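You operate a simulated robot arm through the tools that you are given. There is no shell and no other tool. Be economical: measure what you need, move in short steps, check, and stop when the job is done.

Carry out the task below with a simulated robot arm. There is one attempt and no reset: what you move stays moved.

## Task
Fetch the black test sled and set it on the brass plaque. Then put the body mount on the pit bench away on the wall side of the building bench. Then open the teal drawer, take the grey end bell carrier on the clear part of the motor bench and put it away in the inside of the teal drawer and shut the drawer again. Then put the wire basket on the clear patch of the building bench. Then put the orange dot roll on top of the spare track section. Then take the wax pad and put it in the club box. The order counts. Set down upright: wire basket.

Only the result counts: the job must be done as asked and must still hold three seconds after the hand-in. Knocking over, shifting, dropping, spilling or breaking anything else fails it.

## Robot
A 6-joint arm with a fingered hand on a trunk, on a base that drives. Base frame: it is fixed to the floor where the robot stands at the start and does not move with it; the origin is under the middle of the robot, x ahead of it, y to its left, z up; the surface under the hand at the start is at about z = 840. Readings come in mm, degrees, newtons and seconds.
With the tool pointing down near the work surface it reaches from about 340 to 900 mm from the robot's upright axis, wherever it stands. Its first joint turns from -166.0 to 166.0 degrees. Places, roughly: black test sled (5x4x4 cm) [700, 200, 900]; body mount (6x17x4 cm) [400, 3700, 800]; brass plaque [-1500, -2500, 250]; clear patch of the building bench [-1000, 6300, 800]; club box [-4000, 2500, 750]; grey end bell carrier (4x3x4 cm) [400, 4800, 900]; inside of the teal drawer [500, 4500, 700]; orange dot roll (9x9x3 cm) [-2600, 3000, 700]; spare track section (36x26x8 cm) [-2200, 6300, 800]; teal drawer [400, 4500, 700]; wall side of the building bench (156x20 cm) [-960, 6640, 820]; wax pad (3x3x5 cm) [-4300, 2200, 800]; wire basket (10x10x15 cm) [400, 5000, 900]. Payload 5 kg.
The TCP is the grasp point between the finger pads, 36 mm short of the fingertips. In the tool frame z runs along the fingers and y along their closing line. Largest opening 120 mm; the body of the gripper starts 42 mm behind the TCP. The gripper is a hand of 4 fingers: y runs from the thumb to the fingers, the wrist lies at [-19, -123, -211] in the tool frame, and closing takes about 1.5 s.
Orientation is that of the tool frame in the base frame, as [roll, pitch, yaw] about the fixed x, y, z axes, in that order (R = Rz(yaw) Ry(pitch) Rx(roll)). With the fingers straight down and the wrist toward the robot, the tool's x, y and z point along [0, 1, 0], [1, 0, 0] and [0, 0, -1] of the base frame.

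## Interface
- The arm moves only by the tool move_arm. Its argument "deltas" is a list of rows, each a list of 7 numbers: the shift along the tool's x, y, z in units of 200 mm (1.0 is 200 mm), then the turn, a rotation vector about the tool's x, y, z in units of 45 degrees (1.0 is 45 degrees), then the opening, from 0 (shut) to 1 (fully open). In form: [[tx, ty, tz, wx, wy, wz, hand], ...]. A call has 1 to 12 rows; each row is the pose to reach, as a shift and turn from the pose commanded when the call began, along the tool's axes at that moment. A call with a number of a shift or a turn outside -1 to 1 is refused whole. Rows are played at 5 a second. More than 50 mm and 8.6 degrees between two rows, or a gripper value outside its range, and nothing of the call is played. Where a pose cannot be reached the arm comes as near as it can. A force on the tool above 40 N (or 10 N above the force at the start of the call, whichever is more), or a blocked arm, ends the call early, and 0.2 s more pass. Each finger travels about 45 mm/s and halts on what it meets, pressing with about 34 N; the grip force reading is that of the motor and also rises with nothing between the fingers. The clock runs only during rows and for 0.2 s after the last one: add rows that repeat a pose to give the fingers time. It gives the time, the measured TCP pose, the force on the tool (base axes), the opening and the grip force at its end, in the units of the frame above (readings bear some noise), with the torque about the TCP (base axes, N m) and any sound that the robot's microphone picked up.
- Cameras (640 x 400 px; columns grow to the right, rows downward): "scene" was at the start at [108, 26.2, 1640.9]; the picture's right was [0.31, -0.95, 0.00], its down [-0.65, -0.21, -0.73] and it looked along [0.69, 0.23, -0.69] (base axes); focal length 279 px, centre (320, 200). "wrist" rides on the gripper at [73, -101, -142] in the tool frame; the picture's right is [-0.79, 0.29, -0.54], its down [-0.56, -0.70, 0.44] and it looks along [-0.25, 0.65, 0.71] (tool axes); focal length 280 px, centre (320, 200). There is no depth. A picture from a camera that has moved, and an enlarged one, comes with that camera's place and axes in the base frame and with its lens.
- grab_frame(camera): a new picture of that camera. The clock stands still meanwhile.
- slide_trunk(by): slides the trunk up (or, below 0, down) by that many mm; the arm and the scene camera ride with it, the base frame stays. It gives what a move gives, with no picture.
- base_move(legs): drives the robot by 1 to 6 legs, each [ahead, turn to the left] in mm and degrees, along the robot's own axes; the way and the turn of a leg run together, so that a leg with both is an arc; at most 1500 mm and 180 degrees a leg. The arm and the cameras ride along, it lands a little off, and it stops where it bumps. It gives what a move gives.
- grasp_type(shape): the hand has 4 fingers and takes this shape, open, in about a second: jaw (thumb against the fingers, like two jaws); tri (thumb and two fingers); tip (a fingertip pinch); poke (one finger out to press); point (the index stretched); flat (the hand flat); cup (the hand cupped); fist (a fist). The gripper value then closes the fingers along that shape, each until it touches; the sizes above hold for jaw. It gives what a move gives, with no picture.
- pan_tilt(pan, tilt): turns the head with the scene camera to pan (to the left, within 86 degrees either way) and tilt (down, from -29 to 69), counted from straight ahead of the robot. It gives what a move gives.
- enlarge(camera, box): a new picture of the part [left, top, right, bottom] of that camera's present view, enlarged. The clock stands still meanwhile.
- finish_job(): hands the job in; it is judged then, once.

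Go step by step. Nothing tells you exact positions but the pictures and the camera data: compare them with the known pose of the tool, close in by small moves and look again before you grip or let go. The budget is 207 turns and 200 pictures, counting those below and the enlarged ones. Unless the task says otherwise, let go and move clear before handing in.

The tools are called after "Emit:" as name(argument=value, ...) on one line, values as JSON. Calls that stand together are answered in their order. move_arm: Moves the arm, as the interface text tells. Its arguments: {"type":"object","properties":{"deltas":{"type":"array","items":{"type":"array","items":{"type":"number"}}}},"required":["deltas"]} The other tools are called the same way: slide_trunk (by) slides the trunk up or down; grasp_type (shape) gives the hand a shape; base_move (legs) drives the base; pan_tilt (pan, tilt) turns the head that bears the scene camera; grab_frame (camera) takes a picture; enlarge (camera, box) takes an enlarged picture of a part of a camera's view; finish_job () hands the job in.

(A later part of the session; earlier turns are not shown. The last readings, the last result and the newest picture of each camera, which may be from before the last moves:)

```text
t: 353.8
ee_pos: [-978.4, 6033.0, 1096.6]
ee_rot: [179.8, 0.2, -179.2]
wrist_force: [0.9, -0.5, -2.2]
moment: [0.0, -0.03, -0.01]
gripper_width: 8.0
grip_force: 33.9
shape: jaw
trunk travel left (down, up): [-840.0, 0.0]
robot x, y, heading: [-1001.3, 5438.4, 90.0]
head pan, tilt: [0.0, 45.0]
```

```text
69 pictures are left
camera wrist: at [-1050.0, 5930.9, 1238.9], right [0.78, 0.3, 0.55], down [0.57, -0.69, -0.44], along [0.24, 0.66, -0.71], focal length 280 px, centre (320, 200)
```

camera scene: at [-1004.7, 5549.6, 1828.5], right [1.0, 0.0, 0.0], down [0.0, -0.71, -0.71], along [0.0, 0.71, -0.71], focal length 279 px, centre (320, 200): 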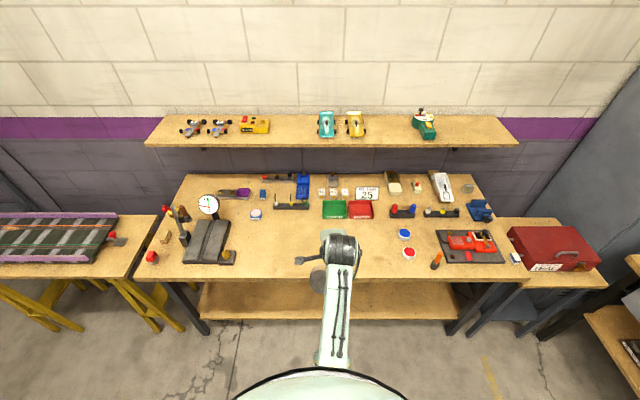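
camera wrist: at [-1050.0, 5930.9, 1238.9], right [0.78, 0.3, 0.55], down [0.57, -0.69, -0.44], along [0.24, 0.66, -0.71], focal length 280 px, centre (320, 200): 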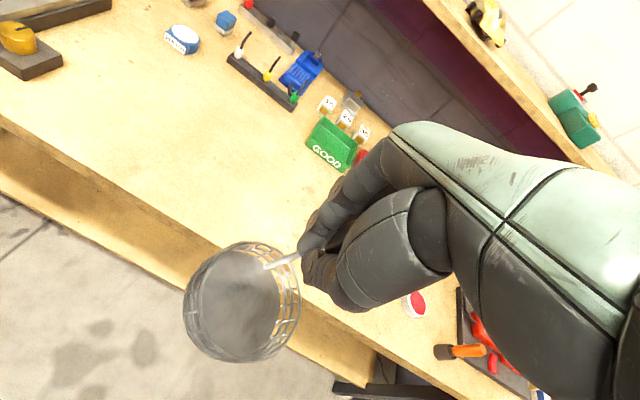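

The clear patch around [-1000,6300] is free. Driving 270 mm ahead, then positioning the basket over it.

Emit:
base_move(legs=[[270, 0]])

Emit:
move_arm(deltas=[[0.06, 0.15, 0.1, 0, 0, 0, 0], [0.06, 0.18, 0.25, 0, 0, 0, 0], [0.06, 0.18, 0.45, 0, 0, 0, 0], [0.06, 0.18, 0.6, 0, 0, 0, 0], [0.06, 0.18, 0.6, 0, 0, 0, 0]])

Emit:
grab_frame(camera="wrist")

Emit:
grab_frame(camera="scene")

```text
t: 355.9
ee_pos: [-979.2, 6303.8, 1097.8]
ee_rot: [179.7, 0.2, -179.2]
wrist_force: [-0.1, 0.3, -2.0]
moment: [0.01, -0.01, 0.0]
gripper_width: 8.2
grip_force: 33.7
shape: jaw
trunk travel left (down, up): [-840.0, 0.0]
robot x, y, heading: [-1002.4, 5707.4, 90.0]
head pan, tilt: [0.0, 45.0]
```

```text
t: 357.1
ee_pos: [-993.2, 6339.4, 977.3]
ee_rot: [179.8, 0.3, -179.0]
wrist_force: [-0.1, 0.4, -2.2]
moment: [0.01, -0.04, 0.0]
gripper_width: 7.8
grip_force: 34.0
shape: jaw
trunk travel left (down, up): [-840.0, 0.0]
robot x, y, heading: [-1003.8, 5706.4, 89.9]
head pan, tilt: [0.0, 45.0]
```

```text
68 pictures are left
camera wrist: at [-1064.1, 6237.4, 1119.0], right [0.78, 0.3, 0.55], down [0.57, -0.69, -0.44], along [0.24, 0.66, -0.71], focal length 280 px, centre (320, 200)
```

wrist: 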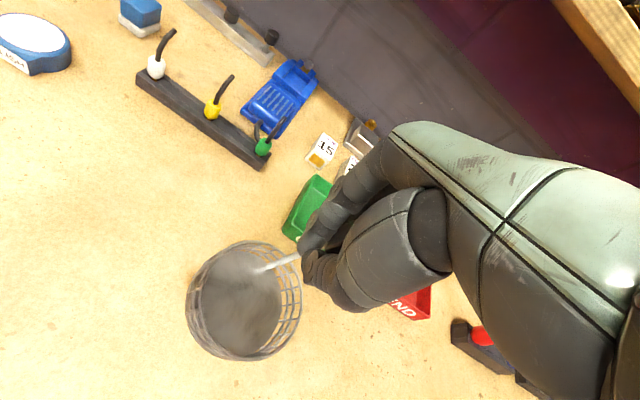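

```text
67 pictures are left
camera scene: at [-1005.4, 5820.3, 1828.6], right [1.0, 0.0, 0.0], down [0.0, -0.71, -0.71], along [0.0, 0.71, -0.71], focal length 279 px, centre (320, 200)
```

scene: 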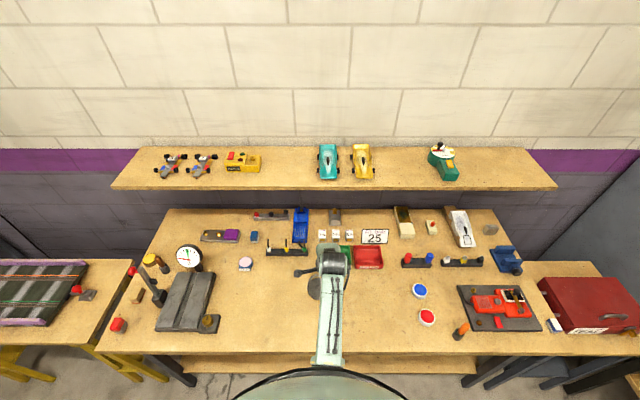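

Lowering gently to the bench.

Emit:
move_arm(deltas=[[0, 0, 0.06, 0, 0, 0, 0], [0, 0, 0.12, 0, 0, 0, 0], [0, 0, 0.165, 0, 0, 0, 0], [0, 0, 0.185, 0, 0, 0, 0]])

Emit:
move_arm(deltas=[[0, 0, 0.01, 0, 0, 0, 0], [0, 0, 0.02, 0, 0, 0, 0]])

```text
t: 358.1
ee_pos: [-991.9, 6341.8, 939.6]
ee_rot: [179.8, 0.3, -179.1]
wrist_force: [0.3, 0.4, -1.8]
moment: [0.04, -0.03, -0.02]
gripper_width: 7.8
grip_force: 34.4
shape: jaw
trunk travel left (down, up): [-840.0, 0.0]
robot x, y, heading: [-1004.7, 5708.7, 90.2]
head pan, tilt: [0.0, 45.0]
```

```text
t: 358.6
ee_pos: [-991.5, 6340.8, 936.9]
ee_rot: [179.8, 0.1, -179.1]
wrist_force: [-0.1, 0.8, -2.1]
moment: [0.03, -0.03, -0.02]
gripper_width: 8.1
grip_force: 33.8
shape: jaw
trunk travel left (down, up): [-840.0, 0.0]
robot x, y, heading: [-1001.1, 5707.3, 90.3]
head pan, tilt: [0.0, 45.0]
```

Emit:
move_arm(deltas=[[0, 0, 0.015, 0, 0, 0, 0], [0, 0, 0.015, 0, 0, 0, 0]])

Emit:
move_arm(deltas=[[0, 0, 0.015, 0, 0, 0, 0], [0, 0, 0.015, 0, 0, 0, 0]])

Emit:
enlarge(camera="wrist", box=[160, 200, 360, 380])

```text
t: 359.2
ee_pos: [-992.0, 6341.2, 934.3]
ee_rot: [179.8, 0.1, -179.1]
wrist_force: [-1.1, 0.0, 1.3]
moment: [0.02, -0.01, -0.01]
gripper_width: 7.6
grip_force: 33.9
shape: jaw
trunk travel left (down, up): [-840.0, 0.0]
robot x, y, heading: [-1004.0, 5712.0, 90.4]
head pan, tilt: [0.0, 45.0]
```

```text
t: 359.9
ee_pos: [-993.4, 6341.8, 931.3]
ee_rot: [179.8, 0.2, -179.1]
wrist_force: [-0.6, 0.7, 0.7]
moment: [0.04, -0.04, -0.01]
gripper_width: 7.2
grip_force: 33.8
shape: jaw
trunk travel left (down, up): [-840.0, 0.0]
robot x, y, heading: [-1002.4, 5705.6, 90.2]
head pan, tilt: [0.0, 45.0]
```

```text
2.22 times, centred on (260, 290) of wrist
camera zoom: at [-1063.5, 6238.4, 1072.1], right [0.78, 0.3, 0.55], down [0.57, -0.69, -0.44], along [0.24, 0.66, -0.71], focal length 623 px, centre (453, 0)
```

zoom: 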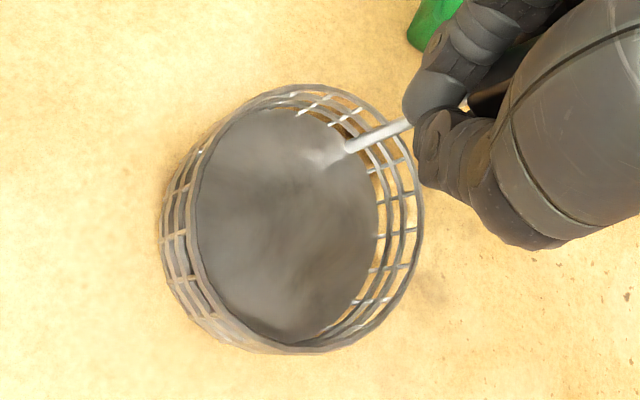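

The weight is now carried by the bench (force flipped from −2 to +1 N). Opening slowly.

Emit:
move_arm(deltas=[[0, 0, 0, 0, 0, 0, 0.15], [0, 0, 0, 0, 0, 0, 0.3], [0, 0, 0, 0, 0, 0, 0.45], [0, 0, 0, 0, 0, 0, 0.55], [0, 0, 0, 0, 0, 0, 0.55]])

Emit:
grab_frame(camera="wrist")

```text
t: 361.1
ee_pos: [-992.7, 6341.2, 929.8]
ee_rot: [179.8, 0.2, -179.1]
wrist_force: [0.1, 0.3, -0.9]
moment: [-0.11, -0.04, -0.01]
gripper_width: 64.8
grip_force: 0.0
shape: jaw
trunk travel left (down, up): [-840.0, 0.0]
robot x, y, heading: [-1005.4, 5707.6, 90.4]
head pan, tilt: [0.0, 45.0]
```

```text
65 pictures are left
camera wrist: at [-1063.3, 6238.4, 1072.1], right [0.78, 0.3, 0.55], down [0.57, -0.69, -0.44], along [0.24, 0.66, -0.71], focal length 280 px, centre (320, 200)
```

wrist: 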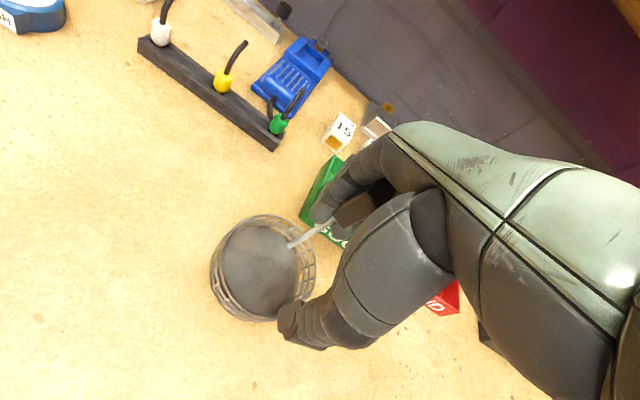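

The basket stands upright; its handle rests near the fingers. Centring the hand on it (+25 mm) before rising.

Emit:
move_arm(deltas=[[0, 0.06, 0, 0, 0, 0, 0.6], [0, 0.12, 0, 0, 0, 0, 0.6], [0, 0.12, 0, 0, 0, 0, 0.6]])

Emit:
grab_frame(camera="wrist")

```text
t: 361.9
ee_pos: [-993.4, 6364.0, 930.5]
ee_rot: [179.8, 0.2, -179.1]
wrist_force: [-0.3, 1.1, 0.1]
moment: [-0.01, -0.06, 0.02]
gripper_width: 71.2
grip_force: 0.0
shape: jaw
trunk travel left (down, up): [-840.0, 0.0]
robot x, y, heading: [-1005.2, 5708.8, 90.3]
head pan, tilt: [0.0, 45.0]
```

```text
64 pictures are left
camera wrist: at [-1063.8, 6262.1, 1072.6], right [0.78, 0.3, 0.55], down [0.57, -0.69, -0.44], along [0.24, 0.66, -0.71], focal length 280 px, centre (320, 200)
```

wrist: 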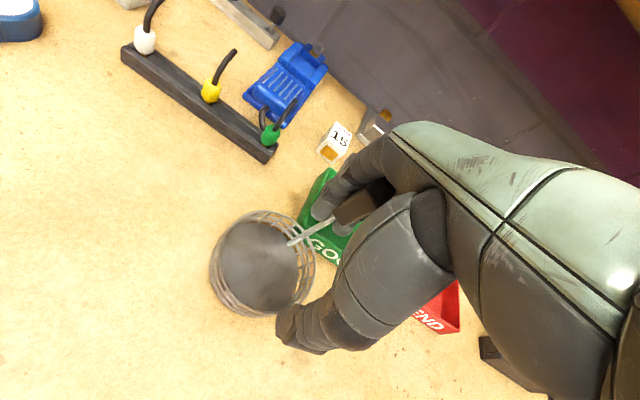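

The basket followed the hand, so the handle is caught at the fingers. Looking closely.

Emit:
enlarge(camera="wrist", box=[200, 150, 420, 360])

Emit:
pan_tilt(pan=0, tilt=60)

Emit:
enlarge(camera="scene", box=[240, 80, 420, 220])

```text
1.90 times, centred on (310, 255) of wrist
camera zoom: at [-1063.8, 6262.1, 1072.6], right [0.78, 0.3, 0.55], down [0.57, -0.69, -0.44], along [0.24, 0.66, -0.71], focal length 534 px, centre (339, 95)
```

zoom: 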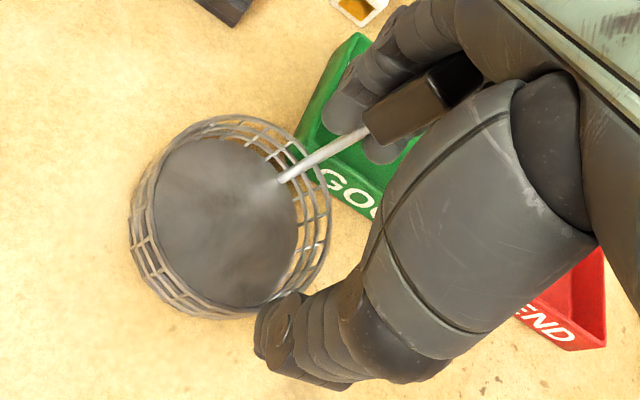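

```text
t: 362.6
ee_pos: [-993.2, 6365.1, 931.7]
ee_rot: [179.7, 0.2, -179.1]
wrist_force: [-0.2, 0.7, 0.7]
moment: [-0.06, -0.04, 0.01]
gripper_width: 71.1
grip_force: 0.0
shape: jaw
trunk travel left (down, up): [-840.0, 0.0]
robot x, y, heading: [-1002.7, 5709.1, 90.1]
head pan, tilt: [0.0, 60.0]
```

```text
2.86 times, centred on (330, 150) of scene
camera zoom: at [-1005.5, 5806.1, 1809.1], right [1.0, 0.0, 0.0], down [0.0, -0.87, -0.5], along [0.0, 0.5, -0.87], focal length 796 px, centre (291, 343)
```

zoom: 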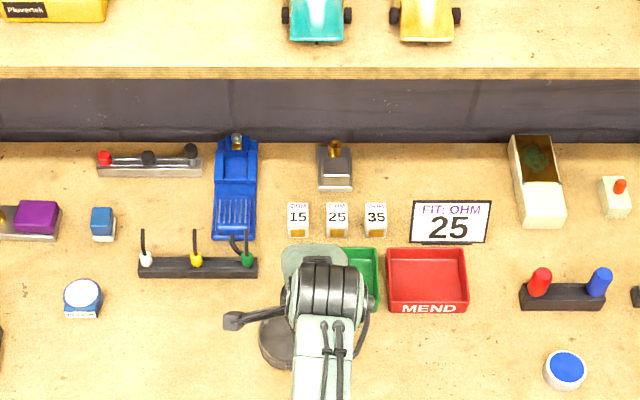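

The tall handle top (z≈970) is probably touching my palm and dragging. Raising 20 mm straight up to free it.

Emit:
move_arm(deltas=[[0, 0, -0.05, 0, 0, 0, 0.65], [0, 0, -0.1, 0, 0, 0, 0.65], [0, 0, -0.1, 0, 0, 0, 0.65]])

Emit:
enlarge(camera="wrist", box=[200, 150, 420, 360])

```text
t: 363.4
ee_pos: [-993.6, 6365.4, 950.2]
ee_rot: [179.8, 0.2, -179.0]
wrist_force: [0.5, -0.3, -0.5]
moment: [-0.03, -0.01, 0.01]
gripper_width: 77.9
grip_force: 0.0
shape: jaw
trunk travel left (down, up): [-840.0, 0.0]
robot x, y, heading: [-1002.7, 5707.4, 90.0]
head pan, tilt: [0.0, 60.0]
```

```text
1.90 times, centred on (310, 255) of wrist
camera zoom: at [-1064.0, 6262.6, 1092.1], right [0.78, 0.3, 0.55], down [0.57, -0.69, -0.44], along [0.24, 0.66, -0.71], focal length 534 px, centre (339, 95)
```

zoom: 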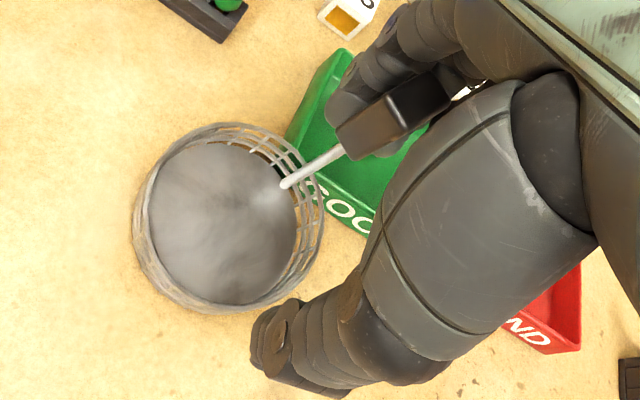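

Freed. The basket slid to y≈6370, near the trays; I'll re-grip the handle, lift slightly and bring it back to the middle of the clear patch. Centring on the handle first.

Emit:
move_arm(deltas=[[0, 0.08, 0, 0, 0, 0, 0.65], [0, 0.165, 0, 0, 0, 0, 0.65], [0, 0.165, 0, 0, 0, 0, 0.65]])

Emit:
enlarge(camera="wrist", box=[200, 150, 420, 360])

```text
t: 364.2
ee_pos: [-993.4, 6396.5, 949.8]
ee_rot: [179.8, 0.2, -179.1]
wrist_force: [-1.2, -0.1, 0.1]
moment: [-0.01, 0.01, 0.01]
gripper_width: 78.1
grip_force: 0.1
shape: jaw
trunk travel left (down, up): [-840.0, 0.0]
robot x, y, heading: [-1004.2, 5706.1, 90.1]
head pan, tilt: [0.0, 60.0]
```

```text
1.90 times, centred on (310, 255) of wrist
camera zoom: at [-1064.6, 6295.0, 1091.9], right [0.78, 0.3, 0.55], down [0.57, -0.69, -0.44], along [0.24, 0.66, -0.71], focal length 534 px, centre (339, 95)
```

zoom: 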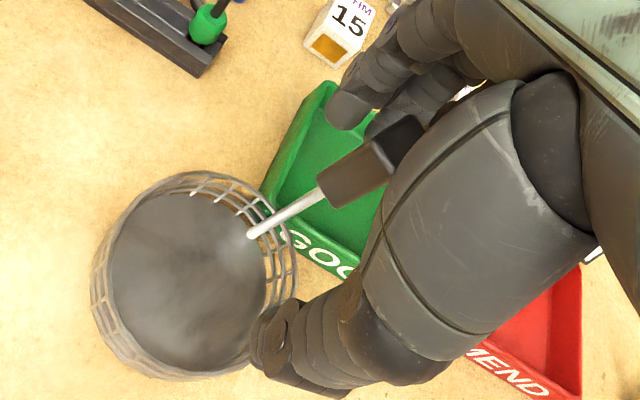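

Emit:
move_arm(deltas=[[0, 0, 0, 0, 0, 0, 0.4], [0, 0, 0, 0, 0, 0, 0.2], [0, 0, 0, 0, 0, 0, 0], [0, 0, 0, 0, 0, 0, 0], [0, 0, 0, 0, 0, 0, 0], [0, 0, 0, 0, 0, 0, 0], [0, 0, -0.05, 0, 0, 0, 0], [0, 0, -0.1, 0, 0, 0, 0], [0, 0, -0.1, 0, 0, 0, 0]])

Emit:
enlarge(camera="wrist", box=[160, 150, 400, 400])

```text
t: 366.2
ee_pos: [-994.2, 6397.9, 969.6]
ee_rot: [179.9, 0.2, -179.2]
wrist_force: [0.6, -0.3, -3.2]
moment: [-0.13, 0.0, -0.02]
gripper_width: 13.2
grip_force: 34.0
shape: jaw
trunk travel left (down, up): [-840.0, 0.0]
robot x, y, heading: [-1002.6, 5708.8, 90.2]
head pan, tilt: [0.0, 60.0]
```

```text
1.60 times, centred on (280, 275) of wrist
camera zoom: at [-1064.5, 6295.8, 1111.3], right [0.78, 0.3, 0.55], down [0.57, -0.69, -0.44], along [0.24, 0.66, -0.71], focal length 449 px, centre (384, 80)
```

zoom: 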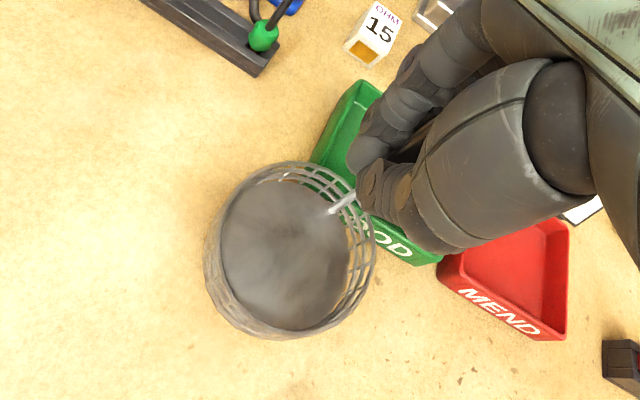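

Gripped at 13 mm, lifted ~20 mm. Moving back 80 mm.

Emit:
move_arm(deltas=[[0, -0.1, -0.02, 0, 0, 0, 0], [0, -0.25, -0.02, 0, 0, 0, 0], [0, -0.4, -0.02, 0, 0, 0, 0], [0, -0.4, -0.02, 0, 0, 0, 0]])

Emit:
grab_frame(camera="wrist")

Emit:
enlarge(camera="scene", box=[240, 80, 420, 220])

```text
t: 367.2
ee_pos: [-991.1, 6318.6, 973.2]
ee_rot: [180.0, 0.2, -179.1]
wrist_force: [-0.1, 0.4, -2.8]
moment: [-0.05, -0.02, -0.02]
gripper_width: 12.9
grip_force: 33.9
shape: jaw
trunk travel left (down, up): [-840.0, 0.0]
robot x, y, heading: [-1004.4, 5709.3, 90.2]
head pan, tilt: [0.0, 60.0]
```

```text
58 pictures are left
camera wrist: at [-1062.8, 6216.1, 1115.3], right [0.78, 0.3, 0.55], down [0.57, -0.69, -0.44], along [0.24, 0.66, -0.71], focal length 280 px, centre (320, 200)
```

wrist: 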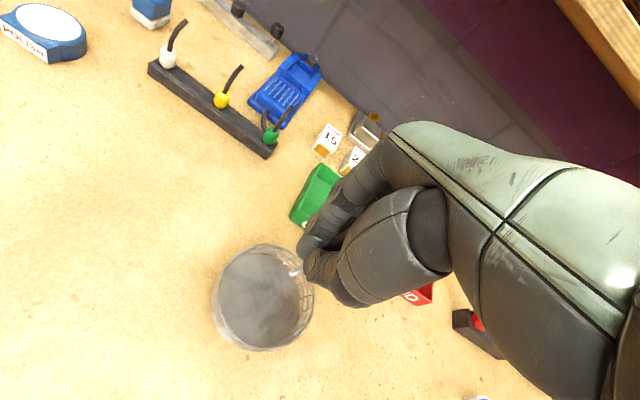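

```text
2.86 times, centred on (330, 150) of scene
camera zoom: at [-1005.5, 5807.2, 1809.0], right [1.0, 0.0, 0.0], down [0.0, -0.87, -0.5], along [0.0, 0.5, -0.87], focal length 796 px, centre (291, 343)
```

zoom: 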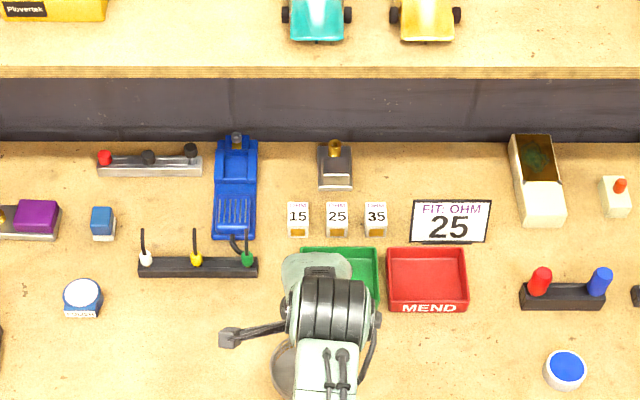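

Lowering ~23 mm back to the bench.

Emit:
move_arm(deltas=[[0, 0, 0.05, 0, 0, 0, 0], [0, 0, 0.09, 0, 0, 0, 0], [0, 0, 0.105, 0, 0, 0, 0], [0, 0, 0.105, 0, 0, 0, 0]])

Emit:
move_arm(deltas=[[0, 0, 0.012, 0, 0, 0, 0], [0, 0, 0.012, 0, 0, 0, 0]])

```text
t: 368.2
ee_pos: [-991.5, 6316.7, 953.9]
ee_rot: [179.8, 0.2, -179.1]
wrist_force: [0.3, -0.1, -1.8]
moment: [0.04, 0.0, 0.02]
gripper_width: 13.2
grip_force: 34.1
shape: jaw
trunk travel left (down, up): [-840.0, 0.0]
robot x, y, heading: [-1003.2, 5705.4, 90.3]
head pan, tilt: [0.0, 60.0]
```

```text
t: 368.8
ee_pos: [-991.3, 6317.8, 951.6]
ee_rot: [179.9, 0.2, -179.2]
wrist_force: [-0.1, -0.6, -1.5]
moment: [0.05, 0.0, -0.01]
gripper_width: 13.2
grip_force: 33.5
shape: jaw
trunk travel left (down, up): [-840.0, 0.0]
robot x, y, heading: [-1005.9, 5710.9, 90.2]
head pan, tilt: [0.0, 60.0]
```

Emit:
move_arm(deltas=[[0, 0, 0.012, 0, 0, 0, 0], [0, 0, 0.012, 0, 0, 0, 0]])

Emit:
move_arm(deltas=[[0, 0, 0.01, 0, 0, 0, 0], [0, 0, 0.01, 0, 0, 0, 0]])

```text
t: 369.4
ee_pos: [-990.9, 6317.4, 948.9]
ee_rot: [179.8, 0.2, -179.1]
wrist_force: [0.6, 1.2, 0.8]
moment: [0.01, 0.0, -0.01]
gripper_width: 13.1
grip_force: 33.9
shape: jaw
trunk travel left (down, up): [-840.0, 0.0]
robot x, y, heading: [-1003.8, 5709.3, 90.2]
head pan, tilt: [0.0, 60.0]
```

```text
t: 370.0
ee_pos: [-990.4, 6317.2, 947.2]
ee_rot: [179.8, 0.1, -179.1]
wrist_force: [0.9, 1.0, 1.6]
moment: [-0.04, -0.03, 0.02]
gripper_width: 13.1
grip_force: 34.2
shape: jaw
trunk travel left (down, up): [-840.0, 0.0]
robot x, y, heading: [-1004.9, 5706.7, 90.2]
head pan, tilt: [0.0, 60.0]
```

Contact made. Opening, then rising straight up.

Emit:
move_arm(deltas=[[0, 0, 0, 0, 0, 0, 0.2], [0, 0, 0, 0, 0, 0, 0.35], [0, 0, 0, 0, 0, 0, 0.5], [0, 0, 0, 0, 0, 0, 0.5], [0, 0, -0.1, 0, 0, 0, 0.5], [0, 0, -0.3, 0, 0, 0, 0.5], [0, 0, -0.5, 0, 0, 0, 0.5], [0, 0, -0.5, 0, 0, 0, 0.5]])

Emit:
grab_frame(camera="wrist")

```text
t: 371.8
ee_pos: [-993.5, 6316.6, 1046.7]
ee_rot: [179.8, 0.2, -179.1]
wrist_force: [-0.9, 0.0, 1.0]
moment: [0.02, -0.06, -0.02]
gripper_width: 59.7
grip_force: 0.0
shape: jaw
trunk travel left (down, up): [-840.0, 0.0]
robot x, y, heading: [-1007.2, 5710.6, 90.1]
head pan, tilt: [0.0, 60.0]
```

```text
56 pictures are left
camera wrist: at [-1063.7, 6214.9, 1188.2], right [0.78, 0.3, 0.55], down [0.57, -0.69, -0.44], along [0.24, 0.66, -0.71], focal length 280 px, centre (320, 200)
```

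wrist: 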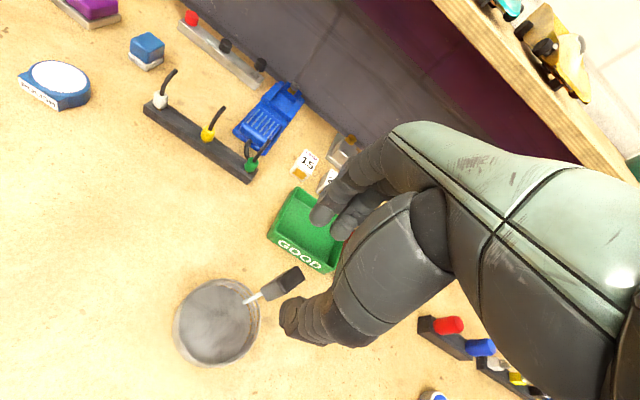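

The basket stands upright at ≈[-1004,6288]. Next, the orange dot roll. Backing off and turning west to survey.

Emit:
base_move(legs=[[-350, 0], [0, 90]])

Emit:
pan_tilt(pan=45, tilt=22)

Emit:
grab_frame(camera="scene")

Emit:
pan_tilt(pan=-10, tilt=25)

Emit:
grab_frame(camera="scene")

```text
t: 378.8
ee_pos: [-1612.2, 5365.8, 1045.2]
ee_rot: [179.8, 0.2, -88.9]
wrist_force: [0.9, -0.5, 0.1]
moment: [-0.04, -0.02, 0.02]
gripper_width: 59.3
grip_force: 0.0
shape: jaw
trunk travel left (down, up): [-840.0, 0.0]
robot x, y, heading: [-1003.6, 5357.0, -179.3]
head pan, tilt: [0.0, 60.0]
```

```text
t: 379.9
ee_pos: [-1610.9, 5367.2, 1046.3]
ee_rot: [179.9, 0.2, -88.8]
wrist_force: [-0.3, -1.1, -0.8]
moment: [0.02, 0.0, 0.0]
gripper_width: 59.6
grip_force: 0.1
shape: jaw
trunk travel left (down, up): [-840.0, 0.0]
robot x, y, heading: [-1003.6, 5358.2, -179.5]
head pan, tilt: [45.0, 22.0]
```

```text
55 pictures are left
camera scene: at [-1099.3, 5290.3, 1863.9], right [-0.71, 0.7, 0.0], down [0.26, 0.27, -0.93], along [-0.65, -0.66, -0.38], focal length 279 px, centre (320, 200)
```

scene: 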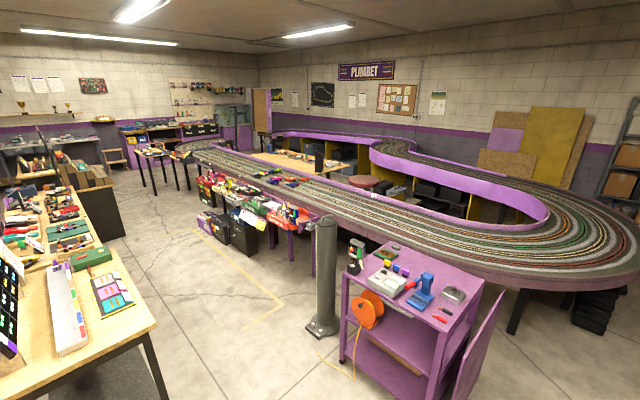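

```text
t: 381.2
ee_pos: [-1611.5, 5366.3, 1046.7]
ee_rot: [179.8, 0.2, -88.9]
wrist_force: [-0.1, 0.6, -1.0]
moment: [-0.03, -0.01, -0.03]
gripper_width: 59.7
grip_force: 0.2
shape: jaw
trunk travel left (down, up): [-840.0, 0.0]
robot x, y, heading: [-1000.3, 5354.0, -179.6]
head pan, tilt: [-10.0, 25.0]
```

```text
54 pictures are left
camera scene: at [-1124.8, 5371.5, 1859.1], right [0.17, 0.99, 0.0], down [0.42, -0.07, -0.91], along [-0.89, 0.15, -0.42], focal length 279 px, centre (320, 200)
```

scene: 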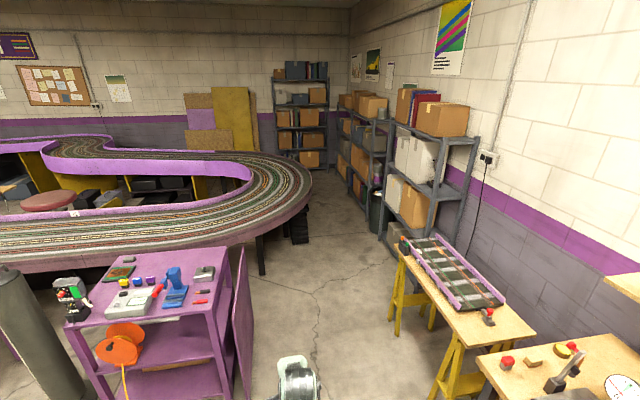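

Emit:
pan_tilt(pan=45, tilt=22)

Emit:
enlarge(camera="scene", box=[190, 150, 330, 270])

Emit:
enlarge(camera="scene", box=[180, 110, 400, 200])

```text
t: 382.4
ee_pos: [-1610.9, 5366.4, 1046.2]
ee_rot: [179.8, 0.1, -88.8]
wrist_force: [-0.3, -0.1, -0.2]
moment: [-0.02, -0.01, 0.03]
gripper_width: 59.5
grip_force: 0.1
shape: jaw
trunk travel left (down, up): [-840.0, 0.0]
robot x, y, heading: [-1005.8, 5356.4, -179.6]
head pan, tilt: [45.0, 22.0]
```

```text
3.33 times, centred on (260, 210) of scene
camera zoom: at [-1099.3, 5290.2, 1864.0], right [-0.71, 0.7, 0.0], down [0.26, 0.27, -0.93], along [-0.65, -0.66, -0.37], focal length 929 px, centre (520, 167)
```

zoom: 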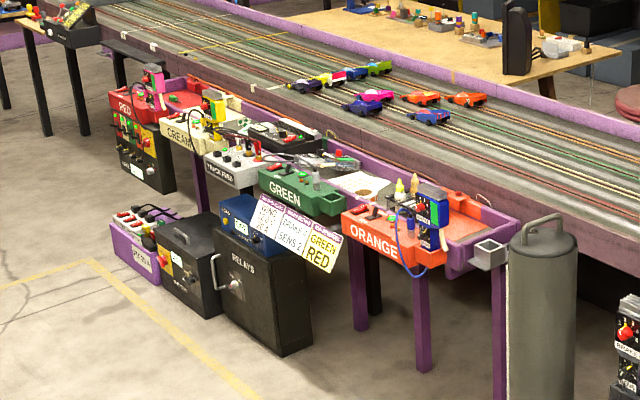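

```text
2.91 times, centred on (290, 155) of scene
camera zoom: at [-1099.3, 5290.2, 1864.0], right [-0.71, 0.7, 0.0], down [0.26, 0.27, -0.93], along [-0.65, -0.66, -0.37], focal length 811 px, centre (407, 331)
```

zoom: 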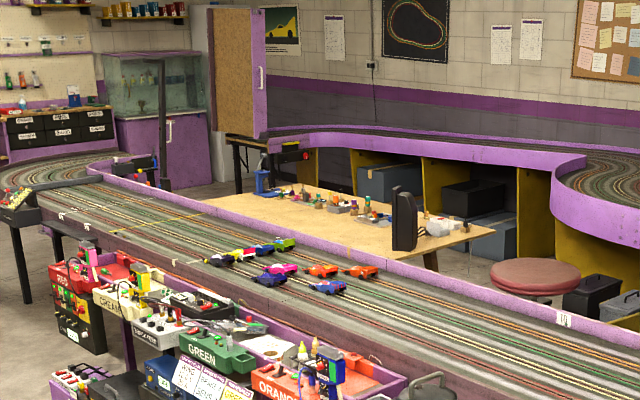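

The roll is the white disc with a brown core between the GREEN and ORANGE trays, ≈[-2640,3017,~720]. Driving there via the corridor at x≈−1700.

Emit:
base_move(legs=[[700, 0], [0, 90], [1180, 0], [1180, 0], [0, -90]])

Emit:
pan_tilt(pan=0, tilt=45)

Emit:
grab_frame(camera="scene")

```text
t: 408.2
ee_pos: [-2313.5, 2993.9, 1047.0]
ee_rot: [179.8, 0.2, -90.3]
wrist_force: [0.6, 0.3, 0.9]
moment: [0.0, -0.03, 0.0]
gripper_width: 59.4
grip_force: 0.0
shape: jaw
trunk travel left (down, up): [-840.0, 0.0]
robot x, y, heading: [-1704.7, 2968.4, 178.7]
head pan, tilt: [45.0, 22.0]
```

```text
t: 409.4
ee_pos: [-2313.3, 2994.4, 1046.3]
ee_rot: [179.7, 0.1, -90.3]
wrist_force: [0.2, 0.3, -0.3]
moment: [-0.01, 0.02, -0.03]
gripper_width: 59.7
grip_force: 0.1
shape: jaw
trunk travel left (down, up): [-840.0, 0.0]
robot x, y, heading: [-1702.8, 2969.0, 179.0]
head pan, tilt: [0.0, 45.0]
```

```text
51 pictures are left
camera scene: at [-1817.9, 2971.2, 1828.6], right [0.02, 1.0, 0.0], down [0.71, -0.01, -0.71], along [-0.71, 0.01, -0.71], focal length 279 px, centre (320, 200)
```

scene: 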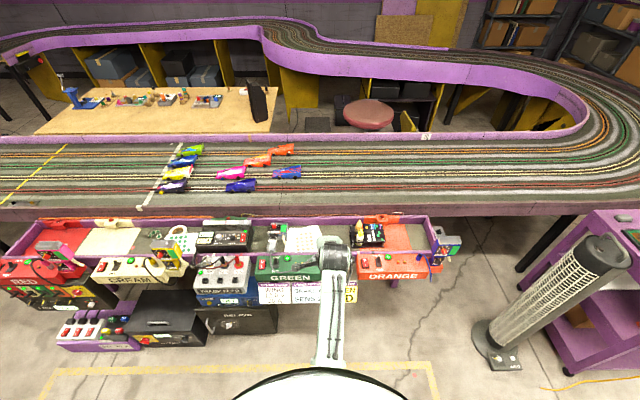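

Emit:
enlarge(camera="scene", box=[220, 200, 440, 300])

Emit:
grab_frame(camera="wrist")

```text
2.91 times, centred on (330, 250) of scene
camera zoom: at [-1817.9, 2971.2, 1828.6], right [0.02, 1.0, 0.0], down [0.71, -0.01, -0.71], along [-0.71, 0.01, -0.71], focal length 811 px, centre (291, 54)
```

zoom: 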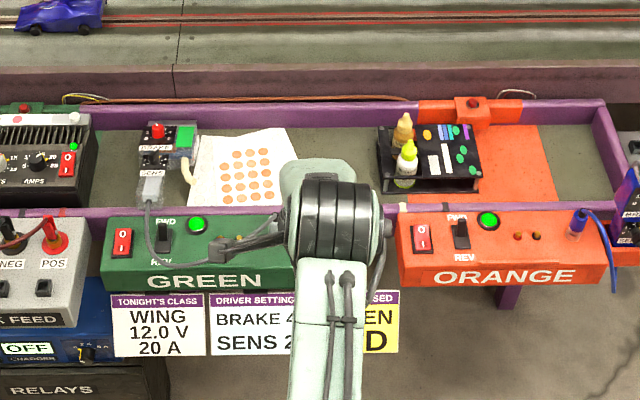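

```text
49 pictures are left
camera wrist: at [-2212.1, 2920.3, 1187.9], right [-0.28, 0.79, 0.55], down [0.7, 0.56, -0.44], along [-0.65, 0.26, -0.71], focal length 280 px, centre (320, 200)
```

wrist: 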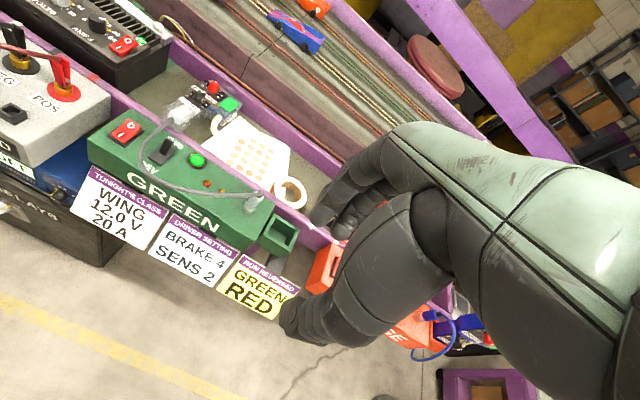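

The roll (white ring) is at ≈[-2608,3019] inside the trough. Driving 200 mm closer and looking again.

Emit:
base_move(legs=[[200, 0]])

Emit:
enlarge(camera="wrist", box=[160, 120, 400, 360])

```text
t: 411.1
ee_pos: [-2512.8, 2997.3, 1046.3]
ee_rot: [179.8, 0.2, -90.4]
wrist_force: [0.3, 0.4, 0.1]
moment: [0.0, -0.01, -0.03]
gripper_width: 59.5
grip_force: 0.0
shape: jaw
trunk travel left (down, up): [-840.0, 0.0]
robot x, y, heading: [-1908.5, 2974.6, 178.9]
head pan, tilt: [0.0, 45.0]
```

```text
1.67 times, centred on (280, 240) of wrist
camera zoom: at [-2411.8, 2924.4, 1188.1], right [-0.28, 0.79, 0.55], down [0.7, 0.56, -0.44], along [-0.65, 0.26, -0.71], focal length 467 px, centre (387, 133)
```

zoom: 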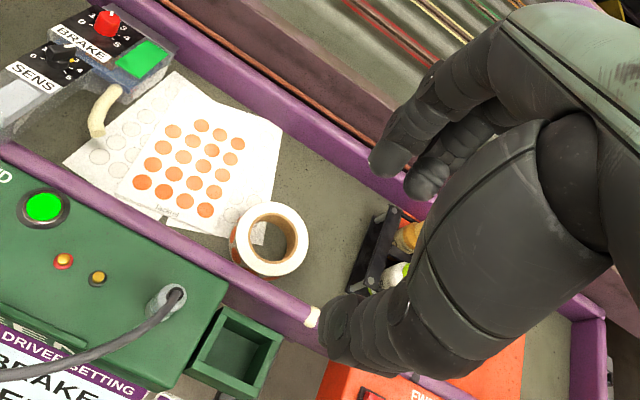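

Moving above the roll and lower for a second view.

Emit:
move_arm(deltas=[[-0.02, 0.11, 0.14, 0, 0, 0, 0.8], [-0.04, 0.22, 0.28, 0, 0, 0, 0.8], [-0.06, 0.33, 0.42, 0, 0, 0, 0.8], [-0.08, 0.44, 0.56, 0, 0, 0, 0.8], [-0.09, 0.55, 0.72, 0, 0, 0, 0.8], [-0.09, 0.55, 0.72, 0, 0, 0, 0.8]])

Emit:
grab_frame(camera="wrist")

```text
t: 412.4
ee_pos: [-2624.6, 3015.6, 901.5]
ee_rot: [179.8, 0.2, -90.3]
wrist_force: [0.9, 0.3, 0.1]
moment: [-0.01, 0.0, 0.03]
gripper_width: 95.9
grip_force: 0.1
shape: jaw
trunk travel left (down, up): [-840.0, 0.0]
robot x, y, heading: [-1906.6, 2976.4, 178.9]
head pan, tilt: [0.0, 45.0]
```

```text
47 pictures are left
camera wrist: at [-2522.9, 2942.9, 1043.5], right [-0.28, 0.79, 0.55], down [0.7, 0.56, -0.44], along [-0.65, 0.26, -0.71], focal length 280 px, centre (320, 200)
```

wrist: 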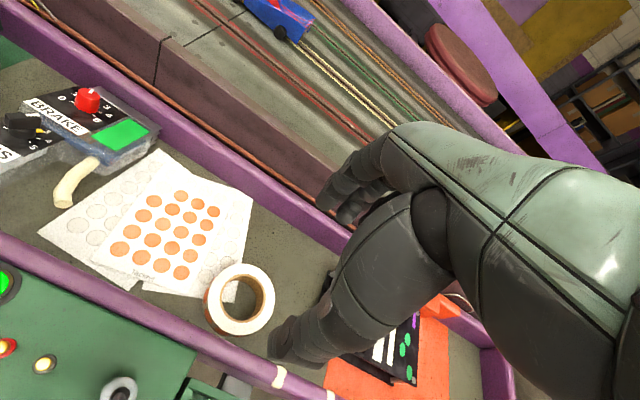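

Best grip: thumb inside the ring's hole, fingers outside on its far side (ring centre ≈[-2640,3027], top z≈675). Positioning with 44 mm opening and lowering by trunk.

Emit:
move_arm(deltas=[[-0.04, 0.13, 0, 0, 0, 0, 0.37], [-0.077, 0.25, 0, 0, 0, 0, 0.37], [-0.077, 0.25, 0, 0, 0, 0, 0.37], [-0.077, 0.25, 0, 0, 0, 0, 0.37]])

Emit:
slide_trunk(by=-130)

Emit:
grab_frame(camera="wrist")

```text
t: 413.4
ee_pos: [-2675.6, 3031.4, 902.3]
ee_rot: [179.8, 0.2, -90.4]
wrist_force: [0.7, 0.2, -0.2]
moment: [0.01, -0.02, 0.04]
gripper_width: 45.1
grip_force: 0.1
shape: jaw
trunk travel left (down, up): [-840.0, 0.0]
robot x, y, heading: [-1905.6, 2969.9, 178.9]
head pan, tilt: [0.0, 45.0]
```

```text
t: 415.0
ee_pos: [-2674.6, 3031.8, 773.5]
ee_rot: [179.9, 0.2, -90.4]
wrist_force: [0.0, 0.2, -0.2]
moment: [0.0, 0.02, -0.02]
gripper_width: 44.9
grip_force: 0.1
shape: jaw
trunk travel left (down, up): [-710.0, 130.0]
robot x, y, heading: [-1909.5, 2972.5, 179.2]
head pan, tilt: [0.0, 45.0]
```

```text
46 pictures are left
camera wrist: at [-2573.1, 2958.9, 914.1], right [-0.28, 0.79, 0.55], down [0.7, 0.56, -0.44], along [-0.65, 0.26, -0.71], focal length 280 px, centre (320, 200)
```

wrist: 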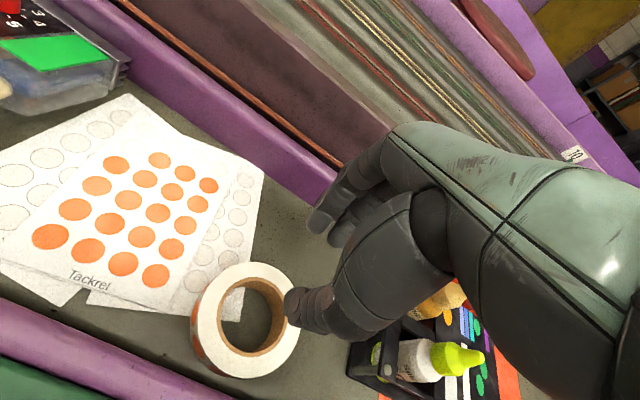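

Thumb lines up with the hole. Lowering 80 mm more.

Emit:
slide_trunk(by=-60)

Emit:
grab_frame(camera="wrist")

```text
t: 416.0
ee_pos: [-2675.2, 3032.3, 712.6]
ee_rot: [179.8, 0.3, -90.3]
wrist_force: [0.6, 0.0, -0.2]
moment: [0.0, 0.03, 0.0]
gripper_width: 45.1
grip_force: 0.1
shape: jaw
trunk travel left (down, up): [-650.0, 190.0]
robot x, y, heading: [-1908.6, 2973.2, 179.0]
head pan, tilt: [0.0, 45.0]
```

```text
45 pictures are left
camera wrist: at [-2573.1, 2958.9, 854.1], right [-0.28, 0.79, 0.55], down [0.7, 0.56, -0.44], along [-0.65, 0.26, -0.71], focal length 280 px, centre (320, 200)
```

wrist: 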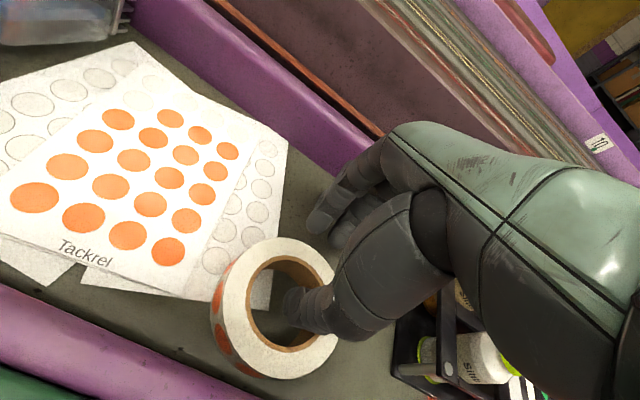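

Thumb is over the hole. Lowering 16 mm more, then closing.

Emit:
slide_trunk(by=-16)

Emit:
move_arm(deltas=[[0, 0, 0, 0, 0, 0, 0.25], [0, 0, 0, 0, 0, 0, 0.1], [0, 0, 0, 0, 0, 0, 0], [0, 0, 0, 0, 0, 0, 0], [0, 0, 0, 0, 0, 0, 0]])

Emit:
grab_frame(camera="wrist")

```text
t: 416.7
ee_pos: [-2675.3, 3032.4, 697.3]
ee_rot: [179.7, 0.2, -90.4]
wrist_force: [-0.3, -0.3, 6.4]
moment: [-0.02, -0.24, 0.01]
gripper_width: 44.8
grip_force: 0.1
shape: jaw
trunk travel left (down, up): [-634.0, 206.0]
robot x, y, heading: [-1902.9, 2968.4, 179.3]
head pan, tilt: [0.0, 45.0]
```

```text
t: 417.9
ee_pos: [-2673.3, 3032.0, 696.5]
ee_rot: [179.9, 0.1, -90.3]
wrist_force: [1.9, 0.0, 3.9]
moment: [0.02, -0.02, -0.03]
gripper_width: 17.4
grip_force: 33.9
shape: jaw
trunk travel left (down, up): [-634.0, 206.0]
robot x, y, heading: [-1908.7, 2973.4, 178.9]
head pan, tilt: [0.0, 45.0]
```

```text
44 pictures are left
camera wrist: at [-2572.3, 2958.8, 838.0], right [-0.28, 0.79, 0.55], down [0.7, 0.56, -0.44], along [-0.65, 0.26, -0.71], focal length 280 px, centre (320, 200)
```

wrist: 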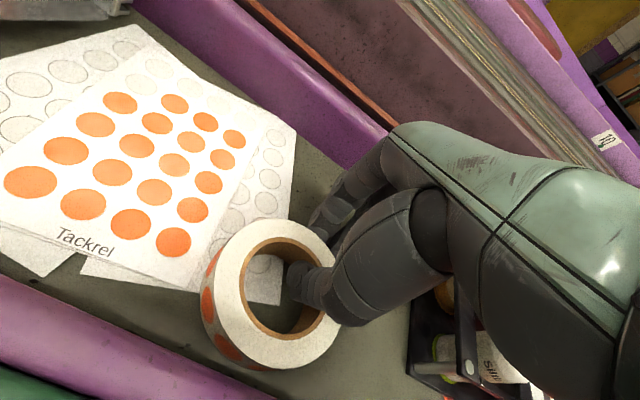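

Ring wall gripped (17 mm). Lifting with the trunk.

Emit:
slide_trunk(by=40)

Emit:
slide_trunk(by=166)

Emit:
grab_frame(camera="wrist")

```text
t: 418.7
ee_pos: [-2673.5, 3031.7, 736.5]
ee_rot: [179.8, 0.3, -90.3]
wrist_force: [0.1, -0.2, -0.9]
moment: [-0.01, 0.0, 0.01]
gripper_width: 16.5
grip_force: 33.9
shape: jaw
trunk travel left (down, up): [-674.0, 166.0]
robot x, y, heading: [-1905.3, 2974.0, 179.2]
head pan, tilt: [0.0, 45.0]
```

```text
t: 420.6
ee_pos: [-2675.1, 3032.1, 902.0]
ee_rot: [179.9, 0.2, -90.3]
wrist_force: [0.5, 0.3, -0.5]
moment: [0.01, 0.0, 0.01]
gripper_width: 16.6
grip_force: 33.7
shape: jaw
trunk travel left (down, up): [-840.0, 0.0]
robot x, y, heading: [-1907.1, 2974.0, 179.0]
head pan, tilt: [0.0, 45.0]
```

```text
43 pictures are left
camera wrist: at [-2573.2, 2958.9, 1043.8], right [-0.28, 0.79, 0.55], down [0.7, 0.56, -0.44], along [-0.65, 0.26, -0.71], focal length 280 px, centre (320, 200)
```

wrist: 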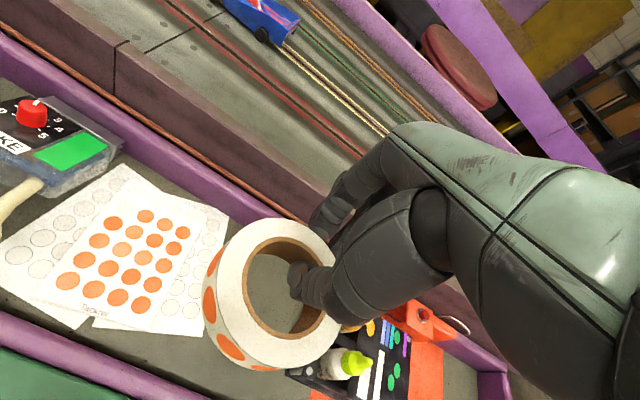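

Roll held. Retracting, then driving toward the trestle with the spare track section.

Emit:
move_arm(deltas=[[0, 0, -0.2, 0, 0, 0, 0], [0, -0.1, -0.4, 0, 0, 0, 0], [0, -0.25, -0.55, 0, 0, 0, 0], [0, -0.45, -0.65, 0, 0, 0, 0], [0, -0.65, -0.7, 0, 0, 0, 0], [0, -0.85, -0.7, 0, 0, 0, 0], [0, -0.95, -0.7, 0, 0, 0, 0]])

Emit:
base_move(legs=[[-200, 0], [0, -89], [1200, 0], [1200, 0], [0, 89], [400, 0]])

Emit:
pan_tilt(pan=-60, tilt=35)

Emit:
grab_frame(camera="scene")

```text
t: 422.2
ee_pos: [-2484.1, 3030.4, 1042.0]
ee_rot: [179.9, 0.2, -90.3]
wrist_force: [-0.4, -0.7, -0.3]
moment: [0.01, 0.03, -0.01]
gripper_width: 16.5
grip_force: 34.4
shape: jaw
trunk travel left (down, up): [-840.0, 0.0]
robot x, y, heading: [-1902.1, 2971.0, 179.2]
head pan, tilt: [0.0, 45.0]
```

```text
t: 447.7
ee_pos: [-2631.6, 5449.1, 1039.9]
ee_rot: [180.0, 0.1, -91.0]
wrist_force: [-0.1, -0.1, -1.7]
moment: [-0.02, -0.02, 0.0]
gripper_width: 16.3
grip_force: 33.8
shape: jaw
trunk travel left (down, up): [-840.0, 0.0]
robot x, y, heading: [-2050.7, 5384.8, 178.0]
head pan, tilt: [0.0, 45.0]
stopped in leg 6: the robot was blocked; the commanded pose is now the measured one
```

```text
t: 449.0
ee_pos: [-2628.9, 5449.8, 1041.5]
ee_rot: [179.8, 0.0, -91.1]
wrist_force: [0.0, 0.3, -0.9]
moment: [0.03, -0.02, 0.02]
gripper_width: 16.3
grip_force: 34.6
shape: jaw
trunk travel left (down, up): [-840.0, 0.0]
robot x, y, heading: [-2053.8, 5381.5, 178.2]
head pan, tilt: [-60.0, 35.0]
```

```text
42 pictures are left
camera scene: at [-2123.4, 5464.3, 1843.3], right [0.88, 0.47, 0.0], down [0.27, -0.51, -0.82], along [-0.39, 0.72, -0.57], focal length 279 px, centre (320, 200)
```

scene: 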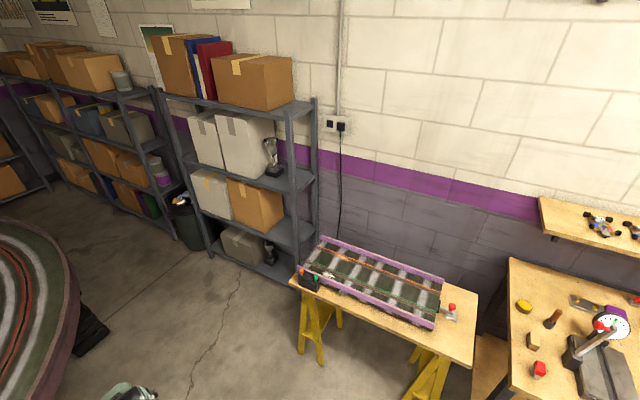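

The base was blocked by something on the left (the cart's panel?). Checking that side.

Emit:
pan_tilt(pan=30, tilt=50)

Emit:
grab_frame(camera="scene")

```text
t: 450.6
ee_pos: [-2628.5, 5450.6, 1041.8]
ee_rot: [179.8, 0.1, -90.9]
wrist_force: [0.1, -0.3, -0.4]
moment: [-0.01, 0.02, 0.02]
gripper_width: 16.7
grip_force: 34.4
shape: jaw
trunk travel left (down, up): [-840.0, 0.0]
robot x, y, heading: [-2047.2, 5384.6, 178.3]
head pan, tilt: [30.0, 50.0]
```

```text
41 pictures are left
camera scene: at [-2149.5, 5350.3, 1821.6], right [-0.47, 0.88, 0.0], down [0.68, 0.36, -0.64], along [-0.57, -0.3, -0.77], focal length 279 px, centre (320, 200)
```

scene: 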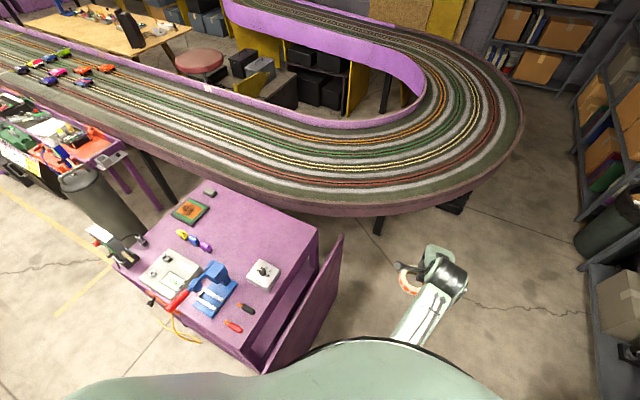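

The panel still stands and the cart items are in place. Backing off east, turning to face the trestle.

Emit:
base_move(legs=[[-140, 0], [0, -88], [310, 0]])

Emit:
pan_tilt(pan=25, tilt=50)

Emit:
grab_frame(camera="scene")

```text
t: 458.3
ee_pos: [-1864.7, 6268.1, 1042.7]
ee_rot: [179.8, 0.2, -179.3]
wrist_force: [-0.1, 0.1, 0.0]
moment: [0.02, -0.02, -0.02]
gripper_width: 16.1
grip_force: 34.1
shape: jaw
trunk travel left (down, up): [-840.0, 0.0]
robot x, y, heading: [-1913.2, 5686.9, 90.0]
head pan, tilt: [30.0, 50.0]
```

```text
t: 459.0
ee_pos: [-1862.7, 6267.9, 1041.5]
ee_rot: [179.9, 0.1, -179.4]
wrist_force: [0.4, 0.5, -0.5]
moment: [0.04, -0.04, 0.0]
gripper_width: 16.1
grip_force: 34.5
shape: jaw
trunk travel left (down, up): [-840.0, 0.0]
robot x, y, heading: [-1907.6, 5685.1, 89.9]
head pan, tilt: [25.0, 50.0]
```

```text
40 pictures are left
camera scene: at [-1943.9, 5790.3, 1821.6], right [0.91, 0.42, 0.0], down [0.32, -0.69, -0.64], along [-0.27, 0.58, -0.77], focal length 279 px, centre (320, 200)
```

scene: 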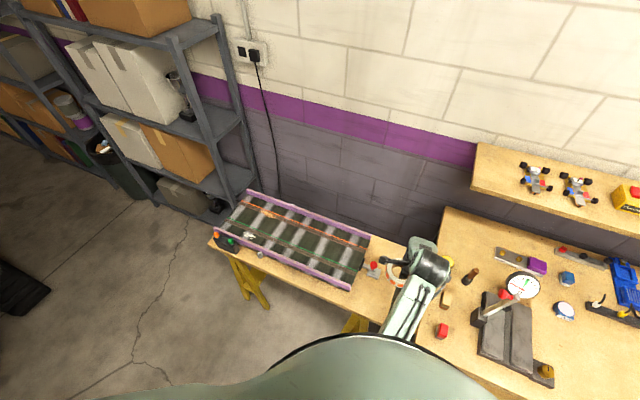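

Emit:
enlarge(camera="scene", box=[200, 170, 400, 310])

```text
2.86 times, centred on (300, 240) of scene
camera zoom: at [-1943.9, 5790.3, 1821.6], right [0.91, 0.42, 0.0], down [0.32, -0.69, -0.64], along [-0.27, 0.58, -0.77], focal length 796 px, centre (377, 86)
```

zoom: 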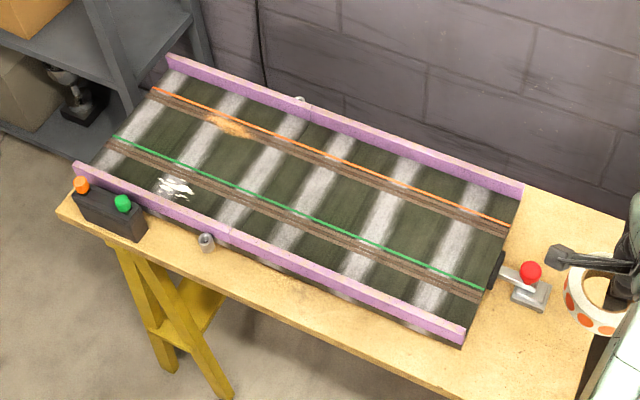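

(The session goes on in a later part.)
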